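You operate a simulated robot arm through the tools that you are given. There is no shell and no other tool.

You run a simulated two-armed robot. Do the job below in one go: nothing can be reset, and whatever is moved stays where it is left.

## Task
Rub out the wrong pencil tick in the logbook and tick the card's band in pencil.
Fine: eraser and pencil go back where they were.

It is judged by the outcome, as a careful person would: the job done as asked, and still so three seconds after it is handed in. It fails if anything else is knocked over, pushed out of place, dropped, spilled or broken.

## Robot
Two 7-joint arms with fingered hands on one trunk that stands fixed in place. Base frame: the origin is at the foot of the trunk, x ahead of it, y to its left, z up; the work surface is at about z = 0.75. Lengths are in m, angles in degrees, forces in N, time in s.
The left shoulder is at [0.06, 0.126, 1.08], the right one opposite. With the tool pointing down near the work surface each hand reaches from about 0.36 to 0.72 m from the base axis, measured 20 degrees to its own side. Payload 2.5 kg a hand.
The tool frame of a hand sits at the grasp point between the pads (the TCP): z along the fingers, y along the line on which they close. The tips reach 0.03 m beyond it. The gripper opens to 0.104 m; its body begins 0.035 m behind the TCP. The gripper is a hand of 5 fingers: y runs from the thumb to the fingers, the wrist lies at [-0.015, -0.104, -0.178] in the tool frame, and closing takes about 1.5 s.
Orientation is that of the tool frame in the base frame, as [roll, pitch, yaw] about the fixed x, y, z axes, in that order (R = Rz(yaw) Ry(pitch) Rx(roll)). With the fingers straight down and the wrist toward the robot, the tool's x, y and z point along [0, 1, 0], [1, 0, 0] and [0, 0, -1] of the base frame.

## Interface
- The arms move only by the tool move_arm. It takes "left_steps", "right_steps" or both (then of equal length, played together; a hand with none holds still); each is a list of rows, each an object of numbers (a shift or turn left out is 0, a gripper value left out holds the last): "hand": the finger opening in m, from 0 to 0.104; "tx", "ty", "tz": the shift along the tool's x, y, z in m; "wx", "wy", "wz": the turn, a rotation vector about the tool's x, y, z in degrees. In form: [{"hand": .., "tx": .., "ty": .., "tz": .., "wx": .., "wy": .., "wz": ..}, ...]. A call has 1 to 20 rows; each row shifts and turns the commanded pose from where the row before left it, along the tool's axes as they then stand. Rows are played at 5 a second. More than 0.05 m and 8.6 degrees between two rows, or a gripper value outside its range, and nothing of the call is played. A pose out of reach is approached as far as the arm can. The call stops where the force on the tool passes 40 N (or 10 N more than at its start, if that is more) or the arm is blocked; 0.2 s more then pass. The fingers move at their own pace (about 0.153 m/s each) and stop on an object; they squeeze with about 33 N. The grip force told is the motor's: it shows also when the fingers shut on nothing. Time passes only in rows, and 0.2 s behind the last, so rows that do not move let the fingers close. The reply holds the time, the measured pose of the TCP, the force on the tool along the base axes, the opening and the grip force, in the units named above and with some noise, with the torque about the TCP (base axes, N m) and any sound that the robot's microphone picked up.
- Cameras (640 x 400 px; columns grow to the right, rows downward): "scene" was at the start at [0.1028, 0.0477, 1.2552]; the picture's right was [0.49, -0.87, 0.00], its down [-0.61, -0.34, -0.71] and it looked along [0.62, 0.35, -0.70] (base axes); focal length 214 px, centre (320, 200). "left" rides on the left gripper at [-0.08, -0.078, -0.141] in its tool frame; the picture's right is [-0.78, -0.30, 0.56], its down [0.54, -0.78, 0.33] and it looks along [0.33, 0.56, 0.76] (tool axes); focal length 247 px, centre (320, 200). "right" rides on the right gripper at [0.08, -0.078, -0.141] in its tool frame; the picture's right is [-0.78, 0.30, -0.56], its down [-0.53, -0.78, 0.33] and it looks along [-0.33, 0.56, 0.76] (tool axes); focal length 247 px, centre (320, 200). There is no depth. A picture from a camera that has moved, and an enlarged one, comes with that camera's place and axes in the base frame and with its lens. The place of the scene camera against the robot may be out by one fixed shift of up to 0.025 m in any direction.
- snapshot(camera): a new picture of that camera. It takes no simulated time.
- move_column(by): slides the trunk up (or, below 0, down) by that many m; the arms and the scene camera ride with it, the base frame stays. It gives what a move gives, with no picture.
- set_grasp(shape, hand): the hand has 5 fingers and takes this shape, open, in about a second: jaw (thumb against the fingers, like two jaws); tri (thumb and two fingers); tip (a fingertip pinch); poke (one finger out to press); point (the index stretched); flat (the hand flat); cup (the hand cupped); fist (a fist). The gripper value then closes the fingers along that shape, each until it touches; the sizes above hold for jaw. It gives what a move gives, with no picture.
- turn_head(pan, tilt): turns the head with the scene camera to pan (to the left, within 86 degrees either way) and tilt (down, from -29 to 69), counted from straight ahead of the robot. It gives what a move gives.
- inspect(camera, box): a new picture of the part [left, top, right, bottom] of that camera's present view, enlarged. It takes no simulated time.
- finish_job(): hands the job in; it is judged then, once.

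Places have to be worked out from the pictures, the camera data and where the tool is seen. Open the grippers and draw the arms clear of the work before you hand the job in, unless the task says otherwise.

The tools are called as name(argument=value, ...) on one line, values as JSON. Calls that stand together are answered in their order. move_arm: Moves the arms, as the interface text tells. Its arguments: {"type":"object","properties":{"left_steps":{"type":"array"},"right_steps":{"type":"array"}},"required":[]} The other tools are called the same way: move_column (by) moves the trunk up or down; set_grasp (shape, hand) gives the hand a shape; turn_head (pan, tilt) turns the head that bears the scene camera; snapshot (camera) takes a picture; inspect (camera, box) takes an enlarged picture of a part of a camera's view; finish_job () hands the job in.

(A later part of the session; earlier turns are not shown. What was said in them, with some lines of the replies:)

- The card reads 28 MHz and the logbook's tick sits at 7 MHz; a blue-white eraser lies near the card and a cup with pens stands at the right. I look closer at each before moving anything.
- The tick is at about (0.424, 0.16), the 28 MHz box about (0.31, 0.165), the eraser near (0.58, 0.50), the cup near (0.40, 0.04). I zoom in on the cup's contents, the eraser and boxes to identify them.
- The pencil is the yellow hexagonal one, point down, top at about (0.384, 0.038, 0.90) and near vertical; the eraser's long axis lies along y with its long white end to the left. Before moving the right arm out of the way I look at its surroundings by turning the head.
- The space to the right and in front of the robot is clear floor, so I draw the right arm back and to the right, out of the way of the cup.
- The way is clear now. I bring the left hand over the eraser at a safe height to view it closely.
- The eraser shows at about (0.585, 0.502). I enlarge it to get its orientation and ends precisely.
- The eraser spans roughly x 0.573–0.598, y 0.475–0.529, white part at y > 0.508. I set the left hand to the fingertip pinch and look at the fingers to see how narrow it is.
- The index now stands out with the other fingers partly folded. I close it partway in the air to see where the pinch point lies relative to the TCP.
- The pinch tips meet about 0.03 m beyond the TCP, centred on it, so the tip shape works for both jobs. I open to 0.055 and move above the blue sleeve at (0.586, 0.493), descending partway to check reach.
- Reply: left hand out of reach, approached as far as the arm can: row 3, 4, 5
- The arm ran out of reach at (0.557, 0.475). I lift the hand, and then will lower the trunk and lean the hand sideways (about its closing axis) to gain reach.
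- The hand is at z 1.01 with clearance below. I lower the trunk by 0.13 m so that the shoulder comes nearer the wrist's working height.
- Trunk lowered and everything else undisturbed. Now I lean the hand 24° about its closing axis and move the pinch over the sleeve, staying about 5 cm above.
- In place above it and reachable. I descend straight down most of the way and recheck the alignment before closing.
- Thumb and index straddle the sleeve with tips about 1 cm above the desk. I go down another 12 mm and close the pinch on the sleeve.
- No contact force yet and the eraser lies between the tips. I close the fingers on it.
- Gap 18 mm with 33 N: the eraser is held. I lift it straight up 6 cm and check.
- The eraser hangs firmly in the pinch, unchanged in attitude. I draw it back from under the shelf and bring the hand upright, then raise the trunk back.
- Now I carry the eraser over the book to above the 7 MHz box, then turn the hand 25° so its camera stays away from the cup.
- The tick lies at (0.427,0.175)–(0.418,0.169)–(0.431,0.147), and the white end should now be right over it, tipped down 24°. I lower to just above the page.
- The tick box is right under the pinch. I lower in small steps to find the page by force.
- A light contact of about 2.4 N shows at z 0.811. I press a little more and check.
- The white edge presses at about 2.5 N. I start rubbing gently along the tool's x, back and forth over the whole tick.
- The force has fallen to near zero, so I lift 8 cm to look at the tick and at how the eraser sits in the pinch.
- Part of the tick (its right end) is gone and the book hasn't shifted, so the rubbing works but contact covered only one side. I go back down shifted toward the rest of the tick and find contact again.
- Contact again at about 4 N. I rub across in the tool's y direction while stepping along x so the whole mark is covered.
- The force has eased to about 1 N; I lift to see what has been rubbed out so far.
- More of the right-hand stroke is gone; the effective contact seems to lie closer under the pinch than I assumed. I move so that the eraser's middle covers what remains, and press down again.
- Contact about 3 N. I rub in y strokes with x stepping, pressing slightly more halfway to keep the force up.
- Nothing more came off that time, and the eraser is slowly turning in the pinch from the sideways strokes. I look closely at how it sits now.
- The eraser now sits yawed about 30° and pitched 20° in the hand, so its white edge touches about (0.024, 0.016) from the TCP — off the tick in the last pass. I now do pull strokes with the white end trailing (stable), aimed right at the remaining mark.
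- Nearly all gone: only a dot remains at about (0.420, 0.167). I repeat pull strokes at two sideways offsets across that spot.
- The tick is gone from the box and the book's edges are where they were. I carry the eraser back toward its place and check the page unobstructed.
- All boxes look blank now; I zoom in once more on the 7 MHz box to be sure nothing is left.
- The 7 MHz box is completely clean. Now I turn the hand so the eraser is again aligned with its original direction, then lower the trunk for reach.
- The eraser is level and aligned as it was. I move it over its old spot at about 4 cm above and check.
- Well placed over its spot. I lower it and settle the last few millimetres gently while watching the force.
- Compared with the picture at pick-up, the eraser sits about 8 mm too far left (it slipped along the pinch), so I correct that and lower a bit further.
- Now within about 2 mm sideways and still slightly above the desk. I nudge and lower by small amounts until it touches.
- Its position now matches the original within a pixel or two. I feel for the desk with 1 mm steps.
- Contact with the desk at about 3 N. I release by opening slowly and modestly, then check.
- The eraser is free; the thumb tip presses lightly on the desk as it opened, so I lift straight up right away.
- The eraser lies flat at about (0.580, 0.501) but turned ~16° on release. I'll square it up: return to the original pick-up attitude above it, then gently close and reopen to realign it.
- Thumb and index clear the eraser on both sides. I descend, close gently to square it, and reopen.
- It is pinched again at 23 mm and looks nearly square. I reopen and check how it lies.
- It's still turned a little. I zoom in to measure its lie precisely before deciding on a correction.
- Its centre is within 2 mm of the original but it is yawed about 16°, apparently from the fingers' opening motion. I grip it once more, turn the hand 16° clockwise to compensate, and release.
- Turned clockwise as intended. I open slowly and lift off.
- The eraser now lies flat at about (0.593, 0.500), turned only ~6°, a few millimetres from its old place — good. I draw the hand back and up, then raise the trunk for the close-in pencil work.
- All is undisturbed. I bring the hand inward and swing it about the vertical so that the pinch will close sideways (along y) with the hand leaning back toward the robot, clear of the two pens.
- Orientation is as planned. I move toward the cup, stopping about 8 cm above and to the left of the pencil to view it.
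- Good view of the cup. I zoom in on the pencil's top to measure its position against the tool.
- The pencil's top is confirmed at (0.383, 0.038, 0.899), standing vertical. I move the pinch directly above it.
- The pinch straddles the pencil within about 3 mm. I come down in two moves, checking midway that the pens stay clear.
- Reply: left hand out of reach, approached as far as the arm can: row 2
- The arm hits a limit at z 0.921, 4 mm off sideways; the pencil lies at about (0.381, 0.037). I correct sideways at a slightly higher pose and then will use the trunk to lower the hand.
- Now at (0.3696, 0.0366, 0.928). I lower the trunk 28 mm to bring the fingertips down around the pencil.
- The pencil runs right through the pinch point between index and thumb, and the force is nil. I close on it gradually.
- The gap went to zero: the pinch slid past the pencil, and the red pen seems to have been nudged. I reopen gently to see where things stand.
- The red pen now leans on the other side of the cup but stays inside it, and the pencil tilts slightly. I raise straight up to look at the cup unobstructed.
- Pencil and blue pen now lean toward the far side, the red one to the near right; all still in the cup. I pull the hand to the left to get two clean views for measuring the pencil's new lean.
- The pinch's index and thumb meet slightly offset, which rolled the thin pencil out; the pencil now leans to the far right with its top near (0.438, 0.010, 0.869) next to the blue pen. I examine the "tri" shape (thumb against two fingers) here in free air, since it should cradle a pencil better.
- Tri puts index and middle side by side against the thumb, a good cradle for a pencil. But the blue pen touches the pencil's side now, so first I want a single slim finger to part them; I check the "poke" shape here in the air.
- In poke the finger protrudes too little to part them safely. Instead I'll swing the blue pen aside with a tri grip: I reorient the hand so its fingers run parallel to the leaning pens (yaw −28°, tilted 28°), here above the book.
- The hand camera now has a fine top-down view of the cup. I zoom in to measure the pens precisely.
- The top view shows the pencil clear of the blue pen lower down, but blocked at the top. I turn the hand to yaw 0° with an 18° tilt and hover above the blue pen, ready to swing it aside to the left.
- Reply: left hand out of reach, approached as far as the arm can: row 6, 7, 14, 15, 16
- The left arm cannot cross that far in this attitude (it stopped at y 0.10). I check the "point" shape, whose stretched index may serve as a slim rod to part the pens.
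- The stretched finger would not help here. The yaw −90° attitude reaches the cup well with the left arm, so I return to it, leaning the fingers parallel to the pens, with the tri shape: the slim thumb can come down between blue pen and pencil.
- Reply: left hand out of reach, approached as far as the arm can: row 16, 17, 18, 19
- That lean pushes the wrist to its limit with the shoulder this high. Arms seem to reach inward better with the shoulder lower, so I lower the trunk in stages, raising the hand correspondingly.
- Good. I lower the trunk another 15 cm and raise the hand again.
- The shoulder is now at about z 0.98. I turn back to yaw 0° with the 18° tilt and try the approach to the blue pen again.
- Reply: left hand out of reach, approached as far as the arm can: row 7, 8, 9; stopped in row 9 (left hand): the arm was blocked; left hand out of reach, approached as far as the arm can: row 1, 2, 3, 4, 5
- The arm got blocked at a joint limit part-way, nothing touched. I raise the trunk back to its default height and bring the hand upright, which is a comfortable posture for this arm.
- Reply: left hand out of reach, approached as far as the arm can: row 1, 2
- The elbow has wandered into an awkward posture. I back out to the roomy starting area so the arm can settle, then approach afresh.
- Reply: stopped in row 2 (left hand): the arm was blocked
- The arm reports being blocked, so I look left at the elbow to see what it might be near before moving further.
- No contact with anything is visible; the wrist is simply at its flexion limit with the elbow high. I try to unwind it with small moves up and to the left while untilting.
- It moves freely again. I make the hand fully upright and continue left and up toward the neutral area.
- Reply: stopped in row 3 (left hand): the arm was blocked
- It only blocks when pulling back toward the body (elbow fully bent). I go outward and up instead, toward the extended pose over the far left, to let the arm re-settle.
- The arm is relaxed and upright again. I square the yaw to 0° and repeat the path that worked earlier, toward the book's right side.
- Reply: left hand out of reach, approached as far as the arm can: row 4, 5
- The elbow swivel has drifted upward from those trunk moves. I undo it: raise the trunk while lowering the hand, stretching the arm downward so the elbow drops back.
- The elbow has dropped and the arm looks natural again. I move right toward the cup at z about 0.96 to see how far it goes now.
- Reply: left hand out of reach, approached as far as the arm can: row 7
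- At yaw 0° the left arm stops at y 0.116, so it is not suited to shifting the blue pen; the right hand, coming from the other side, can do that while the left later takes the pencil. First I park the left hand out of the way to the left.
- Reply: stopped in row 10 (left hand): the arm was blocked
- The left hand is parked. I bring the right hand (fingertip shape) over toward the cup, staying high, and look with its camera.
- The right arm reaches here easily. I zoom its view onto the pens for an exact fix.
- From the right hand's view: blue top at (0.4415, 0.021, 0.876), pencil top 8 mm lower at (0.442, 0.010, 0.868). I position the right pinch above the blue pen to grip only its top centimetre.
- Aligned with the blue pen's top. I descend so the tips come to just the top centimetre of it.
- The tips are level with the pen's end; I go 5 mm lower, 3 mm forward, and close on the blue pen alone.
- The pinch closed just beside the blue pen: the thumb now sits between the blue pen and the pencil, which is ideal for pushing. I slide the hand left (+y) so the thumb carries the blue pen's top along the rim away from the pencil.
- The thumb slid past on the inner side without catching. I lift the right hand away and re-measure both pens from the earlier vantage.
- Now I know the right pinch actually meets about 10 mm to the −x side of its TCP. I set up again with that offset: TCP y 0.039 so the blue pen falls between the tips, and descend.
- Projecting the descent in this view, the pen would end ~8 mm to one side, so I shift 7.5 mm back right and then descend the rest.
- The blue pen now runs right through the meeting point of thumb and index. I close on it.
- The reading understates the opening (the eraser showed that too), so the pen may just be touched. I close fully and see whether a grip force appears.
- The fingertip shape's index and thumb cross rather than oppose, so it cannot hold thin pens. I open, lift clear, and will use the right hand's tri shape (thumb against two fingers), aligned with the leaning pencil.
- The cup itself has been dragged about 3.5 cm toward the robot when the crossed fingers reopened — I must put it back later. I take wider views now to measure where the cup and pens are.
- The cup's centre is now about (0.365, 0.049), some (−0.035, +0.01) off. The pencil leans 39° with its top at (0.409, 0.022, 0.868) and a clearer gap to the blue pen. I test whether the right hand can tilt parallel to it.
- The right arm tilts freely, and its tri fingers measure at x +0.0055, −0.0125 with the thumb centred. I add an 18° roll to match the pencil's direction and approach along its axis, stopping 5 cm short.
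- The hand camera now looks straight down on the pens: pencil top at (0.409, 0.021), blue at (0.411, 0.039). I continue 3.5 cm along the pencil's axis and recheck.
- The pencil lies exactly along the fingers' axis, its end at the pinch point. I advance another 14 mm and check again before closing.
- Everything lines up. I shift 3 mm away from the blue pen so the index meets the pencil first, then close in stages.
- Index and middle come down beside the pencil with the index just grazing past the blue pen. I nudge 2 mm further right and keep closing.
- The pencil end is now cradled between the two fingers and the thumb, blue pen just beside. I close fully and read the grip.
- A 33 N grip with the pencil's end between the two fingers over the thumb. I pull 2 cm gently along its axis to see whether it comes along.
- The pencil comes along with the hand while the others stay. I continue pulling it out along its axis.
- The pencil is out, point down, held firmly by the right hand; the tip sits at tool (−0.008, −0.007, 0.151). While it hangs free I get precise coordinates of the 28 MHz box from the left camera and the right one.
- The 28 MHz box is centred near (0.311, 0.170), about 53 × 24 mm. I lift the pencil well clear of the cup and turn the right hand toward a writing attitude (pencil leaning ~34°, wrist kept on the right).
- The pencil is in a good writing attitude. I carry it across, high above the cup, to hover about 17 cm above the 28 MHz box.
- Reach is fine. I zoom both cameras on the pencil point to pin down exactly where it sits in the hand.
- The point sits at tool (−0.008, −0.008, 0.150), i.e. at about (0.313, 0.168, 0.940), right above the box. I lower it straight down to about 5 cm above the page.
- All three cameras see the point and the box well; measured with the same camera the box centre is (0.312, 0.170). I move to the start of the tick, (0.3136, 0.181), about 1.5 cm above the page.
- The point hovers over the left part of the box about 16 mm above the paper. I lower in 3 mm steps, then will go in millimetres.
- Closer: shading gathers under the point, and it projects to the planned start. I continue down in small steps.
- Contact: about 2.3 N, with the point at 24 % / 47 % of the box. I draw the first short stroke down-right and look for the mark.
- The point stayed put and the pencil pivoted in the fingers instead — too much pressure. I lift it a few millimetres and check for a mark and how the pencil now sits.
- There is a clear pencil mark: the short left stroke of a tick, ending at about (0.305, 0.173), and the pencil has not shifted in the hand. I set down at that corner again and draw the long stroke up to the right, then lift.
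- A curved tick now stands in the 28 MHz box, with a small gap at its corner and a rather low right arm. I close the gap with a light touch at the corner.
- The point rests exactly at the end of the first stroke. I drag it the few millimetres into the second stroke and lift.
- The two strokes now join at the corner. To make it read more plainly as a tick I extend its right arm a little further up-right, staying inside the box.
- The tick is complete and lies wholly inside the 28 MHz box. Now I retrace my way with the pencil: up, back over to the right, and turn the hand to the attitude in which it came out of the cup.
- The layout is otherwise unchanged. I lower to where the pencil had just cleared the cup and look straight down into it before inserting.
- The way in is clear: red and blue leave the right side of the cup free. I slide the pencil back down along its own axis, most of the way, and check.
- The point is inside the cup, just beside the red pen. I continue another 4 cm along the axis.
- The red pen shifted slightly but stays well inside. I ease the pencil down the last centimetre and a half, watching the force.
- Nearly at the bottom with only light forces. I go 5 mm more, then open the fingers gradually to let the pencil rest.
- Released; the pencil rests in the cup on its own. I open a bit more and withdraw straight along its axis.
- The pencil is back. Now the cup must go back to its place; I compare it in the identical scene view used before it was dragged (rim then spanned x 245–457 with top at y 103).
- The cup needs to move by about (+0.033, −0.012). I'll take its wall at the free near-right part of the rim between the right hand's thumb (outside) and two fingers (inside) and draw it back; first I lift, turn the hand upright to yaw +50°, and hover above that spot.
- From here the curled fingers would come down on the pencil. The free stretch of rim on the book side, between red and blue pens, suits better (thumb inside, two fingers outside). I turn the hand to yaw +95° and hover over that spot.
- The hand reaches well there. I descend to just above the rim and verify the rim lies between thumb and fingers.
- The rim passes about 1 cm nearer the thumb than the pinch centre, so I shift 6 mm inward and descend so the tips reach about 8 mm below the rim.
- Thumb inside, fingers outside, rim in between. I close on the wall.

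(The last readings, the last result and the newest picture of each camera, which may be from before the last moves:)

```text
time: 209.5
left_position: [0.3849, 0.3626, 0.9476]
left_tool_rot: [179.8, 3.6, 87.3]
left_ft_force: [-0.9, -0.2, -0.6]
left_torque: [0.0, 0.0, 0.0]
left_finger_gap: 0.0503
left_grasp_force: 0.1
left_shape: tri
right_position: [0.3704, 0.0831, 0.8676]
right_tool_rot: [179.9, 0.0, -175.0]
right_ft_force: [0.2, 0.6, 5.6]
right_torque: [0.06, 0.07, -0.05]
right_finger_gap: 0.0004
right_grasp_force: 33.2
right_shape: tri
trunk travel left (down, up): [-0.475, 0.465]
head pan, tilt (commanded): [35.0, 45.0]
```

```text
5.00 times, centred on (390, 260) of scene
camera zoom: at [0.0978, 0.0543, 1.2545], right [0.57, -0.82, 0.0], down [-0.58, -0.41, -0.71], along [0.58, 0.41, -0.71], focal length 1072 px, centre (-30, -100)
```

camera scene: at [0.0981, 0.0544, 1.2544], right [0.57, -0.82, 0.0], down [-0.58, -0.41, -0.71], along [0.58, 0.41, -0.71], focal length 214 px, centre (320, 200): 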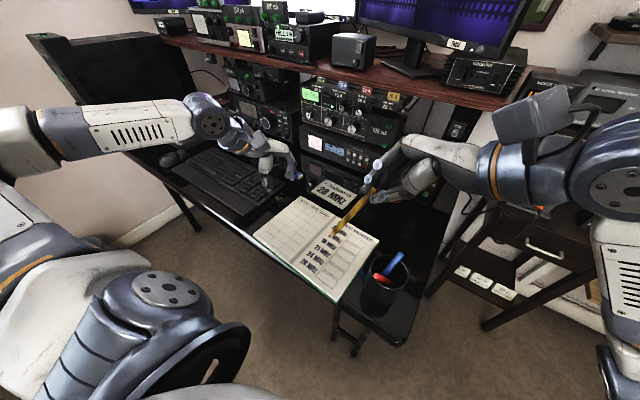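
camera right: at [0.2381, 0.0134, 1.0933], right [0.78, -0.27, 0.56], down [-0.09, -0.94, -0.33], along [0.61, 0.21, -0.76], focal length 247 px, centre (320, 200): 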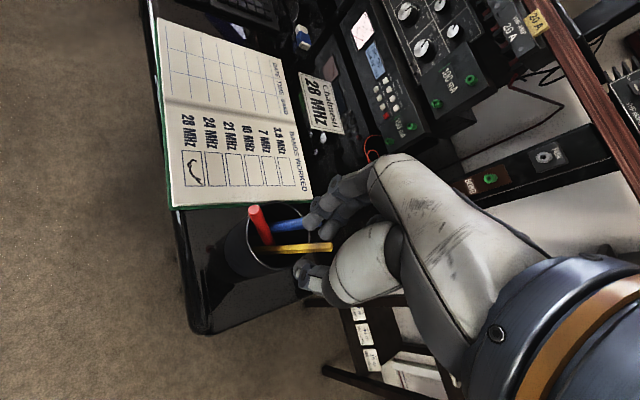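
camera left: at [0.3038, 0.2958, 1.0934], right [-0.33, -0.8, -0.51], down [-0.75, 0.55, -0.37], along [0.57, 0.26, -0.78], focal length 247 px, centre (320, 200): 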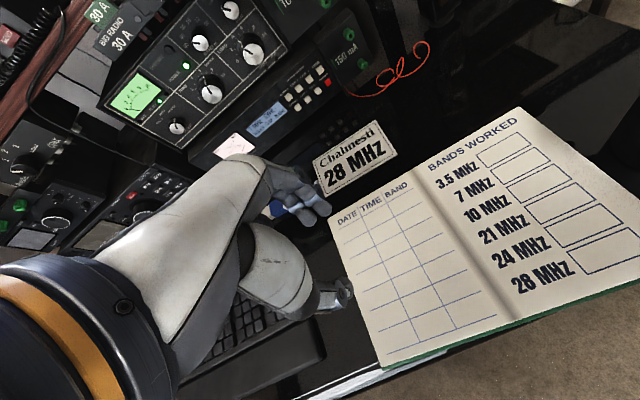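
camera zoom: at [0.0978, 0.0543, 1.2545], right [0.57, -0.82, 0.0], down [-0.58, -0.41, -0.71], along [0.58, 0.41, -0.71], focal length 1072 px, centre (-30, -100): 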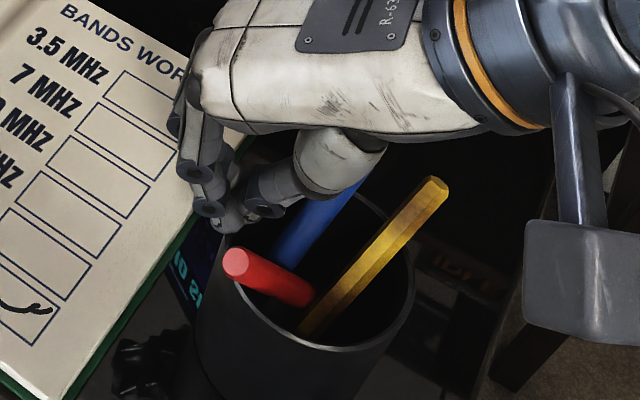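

The hand has hold at the rim, pressing slightly (5.6 N). I try a first 6 mm of the drag and see whether the cup follows upright.

move_arm(right_steps=[{"tz": -0.0005}, {"tx": -0.0029, "ty": -0.0013}, {"tx": -0.0029, "ty": -0.0013}, {}])

inspect(camera="scene", box=[350, 220, 430, 300])

inspect(camera="right", box=[220, 160, 400, 300])

```text
time: 210.5
left_position: [0.3849, 0.3626, 0.9471]
left_tool_rot: [179.9, 3.6, 87.3]
left_ft_force: [0.2, -0.5, -0.2]
left_torque: [0.02, -0.01, -0.04]
left_finger_gap: 0.0502
left_grasp_force: 0.0
left_shape: tri
right_position: [0.3769, 0.0794, 0.8687]
right_tool_rot: [179.9, 0.0, -175.0]
right_ft_force: [-2.1, -0.7, 4.6]
right_torque: [0.06, 0.09, -0.05]
right_finger_gap: 0.0
right_grasp_force: 33.2
right_shape: tri
trunk travel left (down, up): [-0.475, 0.465]
head pan, tilt (commanded): [35.0, 45.0]
```

```text
5.00 times, centred on (390, 260) of scene
camera zoom: at [0.0977, 0.0543, 1.2545], right [0.57, -0.82, 0.0], down [-0.58, -0.41, -0.71], along [0.58, 0.41, -0.71], focal length 1072 px, centre (-30, -100)
```

zoom: 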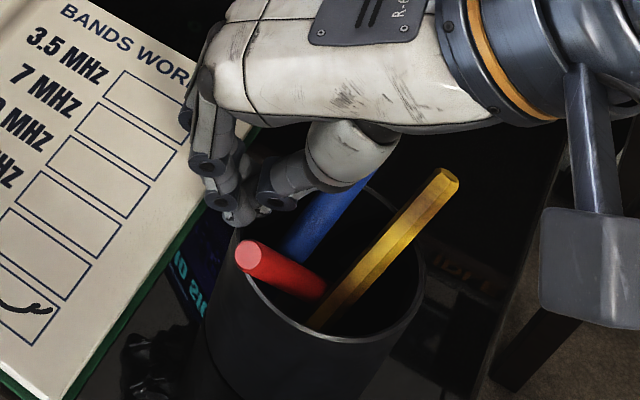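

```text
2.86 times, centred on (310, 230) of right
camera zoom: at [0.3048, -0.0044, 1.0108], right [0.75, 0.36, 0.56], down [0.6, -0.73, -0.33], along [0.28, 0.58, -0.76], focal length 706 px, centre (349, 114)
```

zoom: 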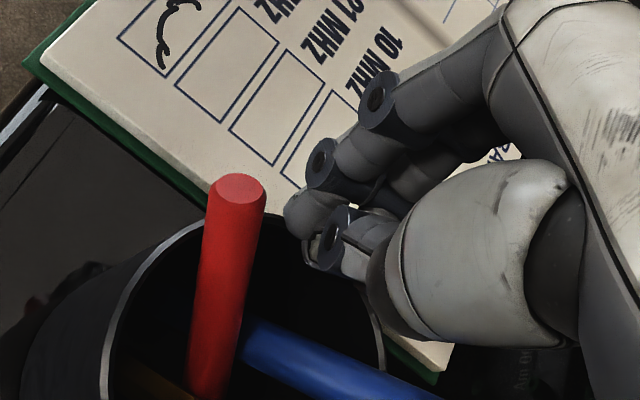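

The cup follows steadily. I draw it the rest of the way in small steps.

move_arm(right_steps=[{"tx": -0.0042, "ty": -0.0019}, {"tx": -0.0042, "ty": -0.0019}, {"tx": -0.0042, "ty": -0.0019}, {"tx": -0.0042, "ty": -0.0019}, {"tx": -0.0042, "ty": -0.0019}, {}])

inspect(camera="scene", box=[360, 230, 430, 300])

inspect(camera="right", box=[220, 160, 400, 300])

```text
time: 211.9
left_position: [0.3843, 0.3625, 0.947]
left_tool_rot: [179.9, 3.6, 87.3]
left_ft_force: [-0.1, 0.0, 0.3]
left_torque: [0.01, -0.01, 0.0]
left_finger_gap: 0.0502
left_grasp_force: 0.0
left_shape: tri
right_position: [0.3991, 0.0724, 0.8682]
right_tool_rot: [-179.9, 0.1, -175.0]
right_ft_force: [-1.2, 0.0, 3.7]
right_torque: [0.0, 0.09, -0.06]
right_finger_gap: 0.0
right_grasp_force: 33.0
right_shape: tri
trunk travel left (down, up): [-0.475, 0.465]
head pan, tilt (commanded): [35.0, 45.0]
```

```text
5.71 times, centred on (395, 265) of scene
camera zoom: at [0.0977, 0.0543, 1.2545], right [0.57, -0.82, 0.0], down [-0.58, -0.41, -0.71], along [0.58, 0.41, -0.71], focal length 1226 px, centre (-109, -171)
```

zoom: 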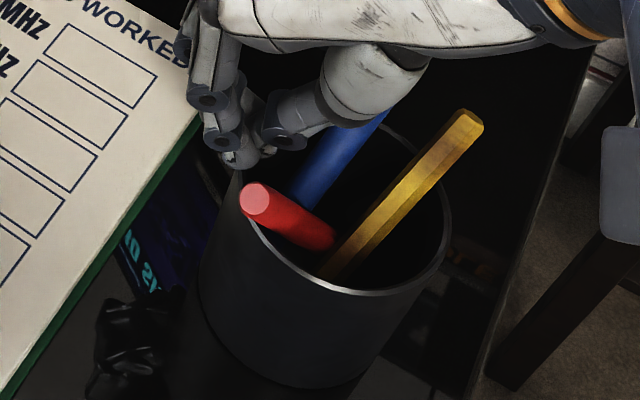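

```text
2.86 times, centred on (310, 230) of right
camera zoom: at [0.3269, -0.0119, 1.0108], right [0.75, 0.36, 0.56], down [0.6, -0.73, -0.33], along [0.29, 0.58, -0.76], focal length 706 px, centre (349, 114)
```

zoom: 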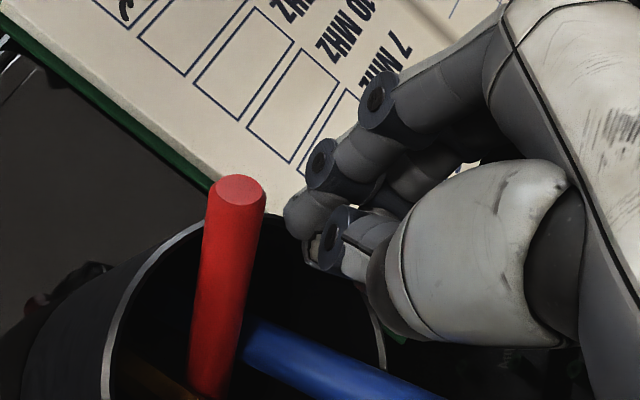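

Almost there; the reference says about 4 mm more. I add that and compare once more.

move_arm(right_steps=[{"tx": -0.002, "ty": -0.0011}, {"tx": -0.002, "ty": -0.0011}, {}])

inspect(camera="scene", box=[360, 230, 430, 300])

```text
time: 212.7
left_position: [0.3841, 0.3633, 0.9465]
left_tool_rot: [179.9, 3.7, 87.3]
left_ft_force: [-0.4, 0.0, -0.2]
left_torque: [-0.02, 0.0, 0.01]
left_finger_gap: 0.0502
left_grasp_force: 0.1
left_shape: tri
right_position: [0.4023, 0.0719, 0.8685]
right_tool_rot: [-180.0, 0.0, -175.0]
right_ft_force: [-1.2, 0.6, 1.0]
right_torque: [0.05, 0.08, -0.04]
right_finger_gap: 0.0
right_grasp_force: 32.8
right_shape: tri
trunk travel left (down, up): [-0.475, 0.465]
head pan, tilt (commanded): [35.0, 45.0]
```

```text
5.71 times, centred on (395, 265) of scene
camera zoom: at [0.0979, 0.0544, 1.2544], right [0.57, -0.82, 0.0], down [-0.58, -0.41, -0.71], along [0.58, 0.41, -0.71], focal length 1226 px, centre (-109, -171)
```

zoom: 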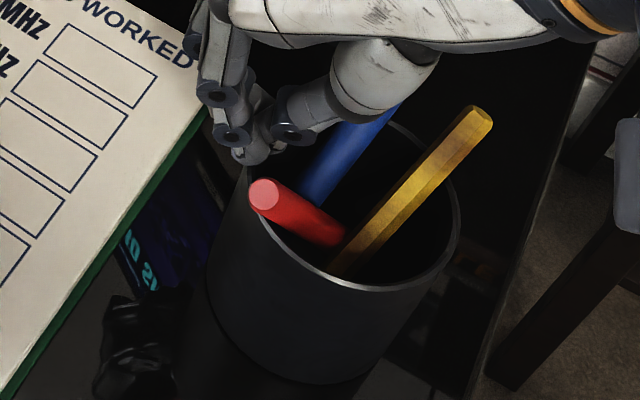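

The cup matches its original outline within a pixel or two. I release the rim with a small opening and lift straight up.

move_arm(right_steps=[{"hand": 0.006}, {}, {"hand": 0.014}, {}, {"hand": 0.022}, {}, {"tz": -0.01}, {"tz": -0.02}, {"tz": -0.03}, {"tz": -0.04}, {}])

inspect(camera="scene", box=[360, 230, 430, 300])

snapshot(camera="right")

```text
time: 215.1
left_position: [0.3858, 0.3625, 0.948]
left_tool_rot: [179.8, 3.6, 87.2]
left_ft_force: [0.2, 0.1, -0.6]
left_torque: [-0.01, -0.03, 0.02]
left_finger_gap: 0.0504
left_grasp_force: 0.0
left_shape: tri
right_position: [0.4024, 0.072, 0.9688]
right_tool_rot: [-179.9, -0.1, -175.0]
right_ft_force: [0.4, -0.2, 0.1]
right_torque: [0.0, -0.01, -0.01]
right_finger_gap: 0.0217
right_grasp_force: 0.1
right_shape: tri
trunk travel left (down, up): [-0.475, 0.465]
head pan, tilt (commanded): [35.0, 45.0]
```

```text
5.71 times, centred on (395, 265) of scene
camera zoom: at [0.0981, 0.0544, 1.2544], right [0.57, -0.82, 0.0], down [-0.58, -0.41, -0.71], along [0.58, 0.41, -0.71], focal length 1226 px, centre (-109, -171)
```

zoom: 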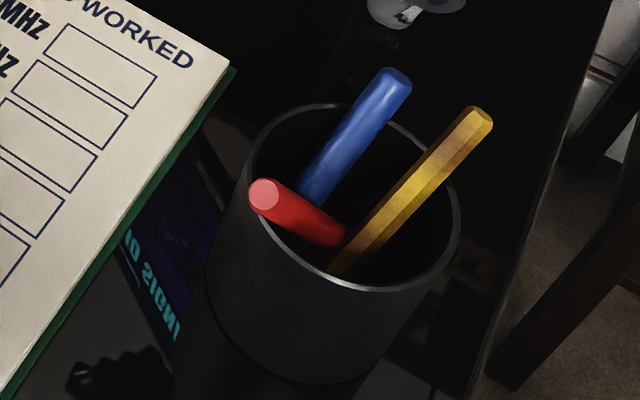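

```text
taken
camera right: at [0.3302, -0.0139, 1.1112], right [0.75, 0.36, 0.56], down [0.6, -0.73, -0.33], along [0.28, 0.58, -0.76], focal length 247 px, centre (320, 200)
```

right: 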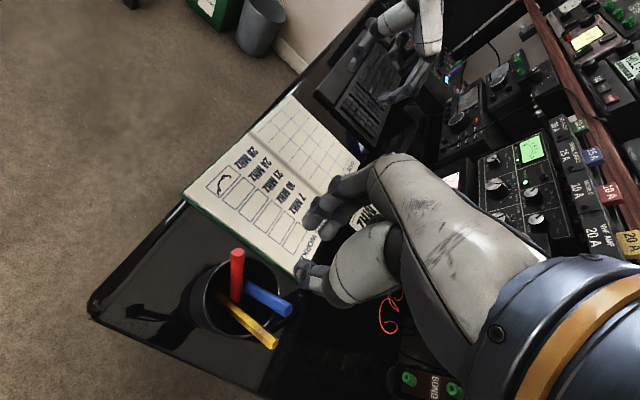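

The cup is back exactly on its old outline (rim 245–459 wide, top 103). Now I withdraw the right arm: up, then off to the right, opening the hand.

move_arm(right_steps=[{"tz": -0.04}, {"tz": -0.045}, {"tz": -0.045}, {"ty": -0.045}, {"ty": -0.045}, {"ty": -0.045}, {"ty": -0.045}, {"ty": -0.045}, {"ty": -0.045}, {"ty": -0.03}, {"hand": 0.1}, {}])

set_grasp(hand="right", shape="jaw")

snapshot(camera="scene")

```text
time: 217.7
left_position: [0.385, 0.3631, 0.947]
left_tool_rot: [179.9, 3.7, 87.2]
left_ft_force: [0.0, 0.3, 0.1]
left_torque: [0.02, 0.02, 0.05]
left_finger_gap: 0.0503
left_grasp_force: 0.1
left_shape: tri
right_position: [0.4294, -0.2276, 1.1]
right_tool_rot: [-179.9, 0.0, -175.0]
right_ft_force: [-0.6, -0.6, 0.4]
right_torque: [0.01, 0.01, 0.03]
right_finger_gap: 0.1002
right_grasp_force: 0.1
right_shape: tri
trunk travel left (down, up): [-0.475, 0.465]
head pan, tilt (commanded): [35.0, 45.0]
```

```text
time: 218.6
left_position: [0.3851, 0.3633, 0.9479]
left_tool_rot: [179.9, 3.6, 87.1]
left_ft_force: [0.5, 0.2, -0.3]
left_torque: [-0.02, 0.02, 0.02]
left_finger_gap: 0.0504
left_grasp_force: 0.1
left_shape: tri
right_position: [0.4282, -0.2275, 1.0984]
right_tool_rot: [180.0, 0.0, -175.0]
right_ft_force: [-0.8, 0.0, 0.3]
right_torque: [0.01, 0.01, 0.02]
right_finger_gap: 0.1038
right_grasp_force: 0.1
right_shape: jaw
trunk travel left (down, up): [-0.475, 0.465]
head pan, tilt (commanded): [35.0, 45.0]
```

```text
taken
camera scene: at [0.0981, 0.0543, 1.2544], right [0.57, -0.82, 0.0], down [-0.58, -0.41, -0.71], along [0.58, 0.41, -0.71], focal length 214 px, centre (320, 200)
```

scene: 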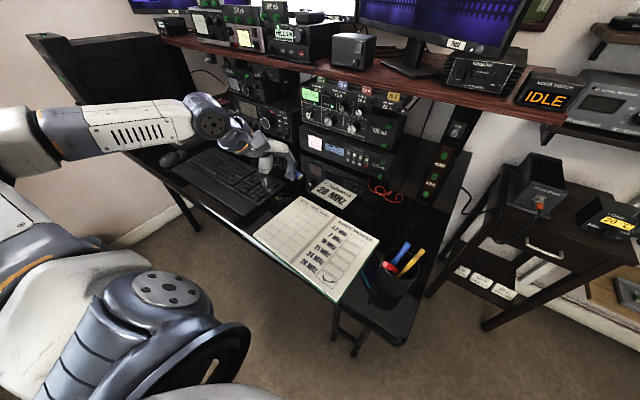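

The right arm is clear. Now I raise the left hand away from the desk and open it.

move_arm(left_steps=[{"hand": 0.1, "tz": -0.03}, {"tz": -0.04}, {"tz": -0.04}, {"tz": -0.04}, {}])

inspect(camera="scene", box=[230, 140, 430, 310])

snapshot(camera="left")

```text
time: 219.8
left_position: [0.3853, 0.3743, 1.0974]
left_tool_rot: [179.9, 3.7, 87.3]
left_ft_force: [-0.5, -0.4, -0.1]
left_torque: [-0.01, 0.02, 0.0]
left_finger_gap: 0.1004
left_grasp_force: 0.1
left_shape: tri
right_position: [0.4276, -0.2285, 1.1]
right_tool_rot: [-180.0, 0.0, -175.0]
right_ft_force: [0.9, -0.7, 0.3]
right_torque: [0.03, 0.0, 0.01]
right_finger_gap: 0.1038
right_grasp_force: 0.1
right_shape: jaw
trunk travel left (down, up): [-0.475, 0.465]
head pan, tilt (commanded): [35.0, 45.0]
```

```text
2.35 times, centred on (330, 225) of scene
camera zoom: at [0.0982, 0.0545, 1.2544], right [0.57, -0.82, 0.0], down [-0.58, -0.41, -0.71], along [0.58, 0.41, -0.71], focal length 505 px, centre (296, 141)
```

zoom: 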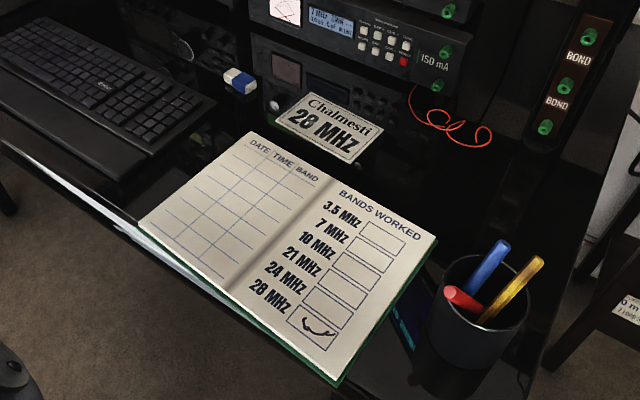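

```text
taken
camera left: at [0.3041, 0.3066, 1.2437], right [-0.33, -0.8, -0.51], down [-0.75, 0.55, -0.37], along [0.57, 0.26, -0.78], focal length 247 px, centre (320, 200)
```

left: 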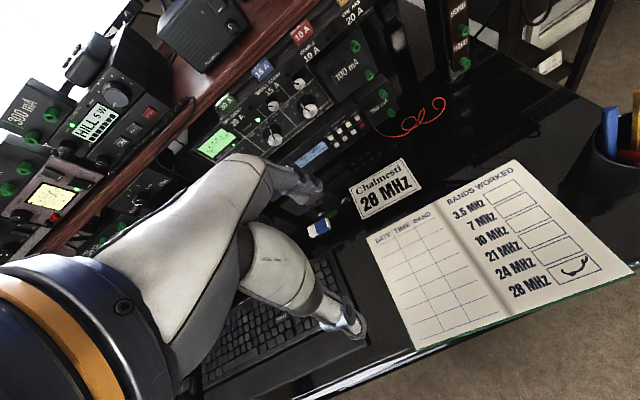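

Both arms are clear and all objects are in place. A last close look at the page to make sure there are no stray marks and the 7 MHz box is clean.

inspect(camera="left", box=[420, 150, 640, 320])

inspect(camera="scene", box=[300, 200, 380, 300])

inspect(camera="scene", box=[260, 150, 340, 210])

```text
2.35 times, centred on (530, 235) of left
camera zoom: at [0.3041, 0.3066, 1.2437], right [-0.33, -0.8, -0.51], down [-0.75, 0.55, -0.37], along [0.57, 0.26, -0.78], focal length 581 px, centre (-174, 118)
```

zoom: 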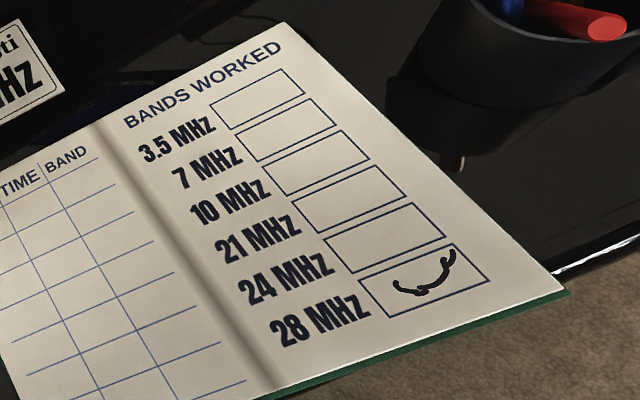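

```text
4.00 times, centred on (340, 250) of scene
camera zoom: at [0.0982, 0.0545, 1.2544], right [0.57, -0.82, 0.0], down [-0.58, -0.41, -0.71], along [0.58, 0.41, -0.71], focal length 858 px, centre (240, 0)
```

zoom: 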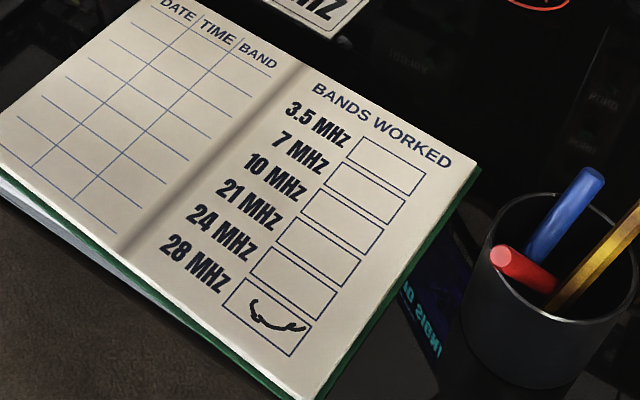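

```text
6.67 times, centred on (300, 180) of scene
camera zoom: at [0.0982, 0.0545, 1.2544], right [0.57, -0.82, 0.0], down [-0.58, -0.41, -0.71], along [0.58, 0.41, -0.71], focal length 1430 px, centre (453, 333)
```

zoom: 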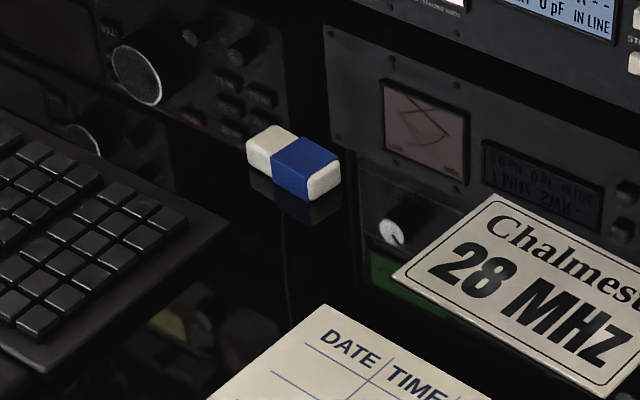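

The 7 MHz box is clean. The 28 MHz box holds a pencil tick, somewhat curved, that stays inside the box, and I see no stray marks elsewhere on the page. The eraser lies within about 1 cm of its old spot. The pencil is back in the cup, and I returned the cup to its original outline after it had been dragged; the red and blue pens now lean differently in it. Both hands are open and clear, so I hand the job in.

finish_job()

```text
The job is handed in.
```

The wrong 7 MHz tick is rubbed out, and the card's band, 28 MHz, is ticked in pencil. The last close-up of the page showed a clean 7 MHz box and no stray marks. I have no result from the judging.

- **The tick:** it is more curved than a neat tick, but it lies wholly inside the 28 MHz box.
- **Eraser:** it is back flat within about 1 cm of where it was, turned roughly 6 degrees.
- **Pencil and cup:** the pencil is back in the cup, point down, but now leaning. My first attempts to grip it dragged the cup about 3.5 cm. I moved the cup back, and its outline now matches the earlier view almost exactly.
- **Other pens:** the red and blue pens stayed in the cup but now lean differently than at the start.

Both hands are open and clear of the desk.
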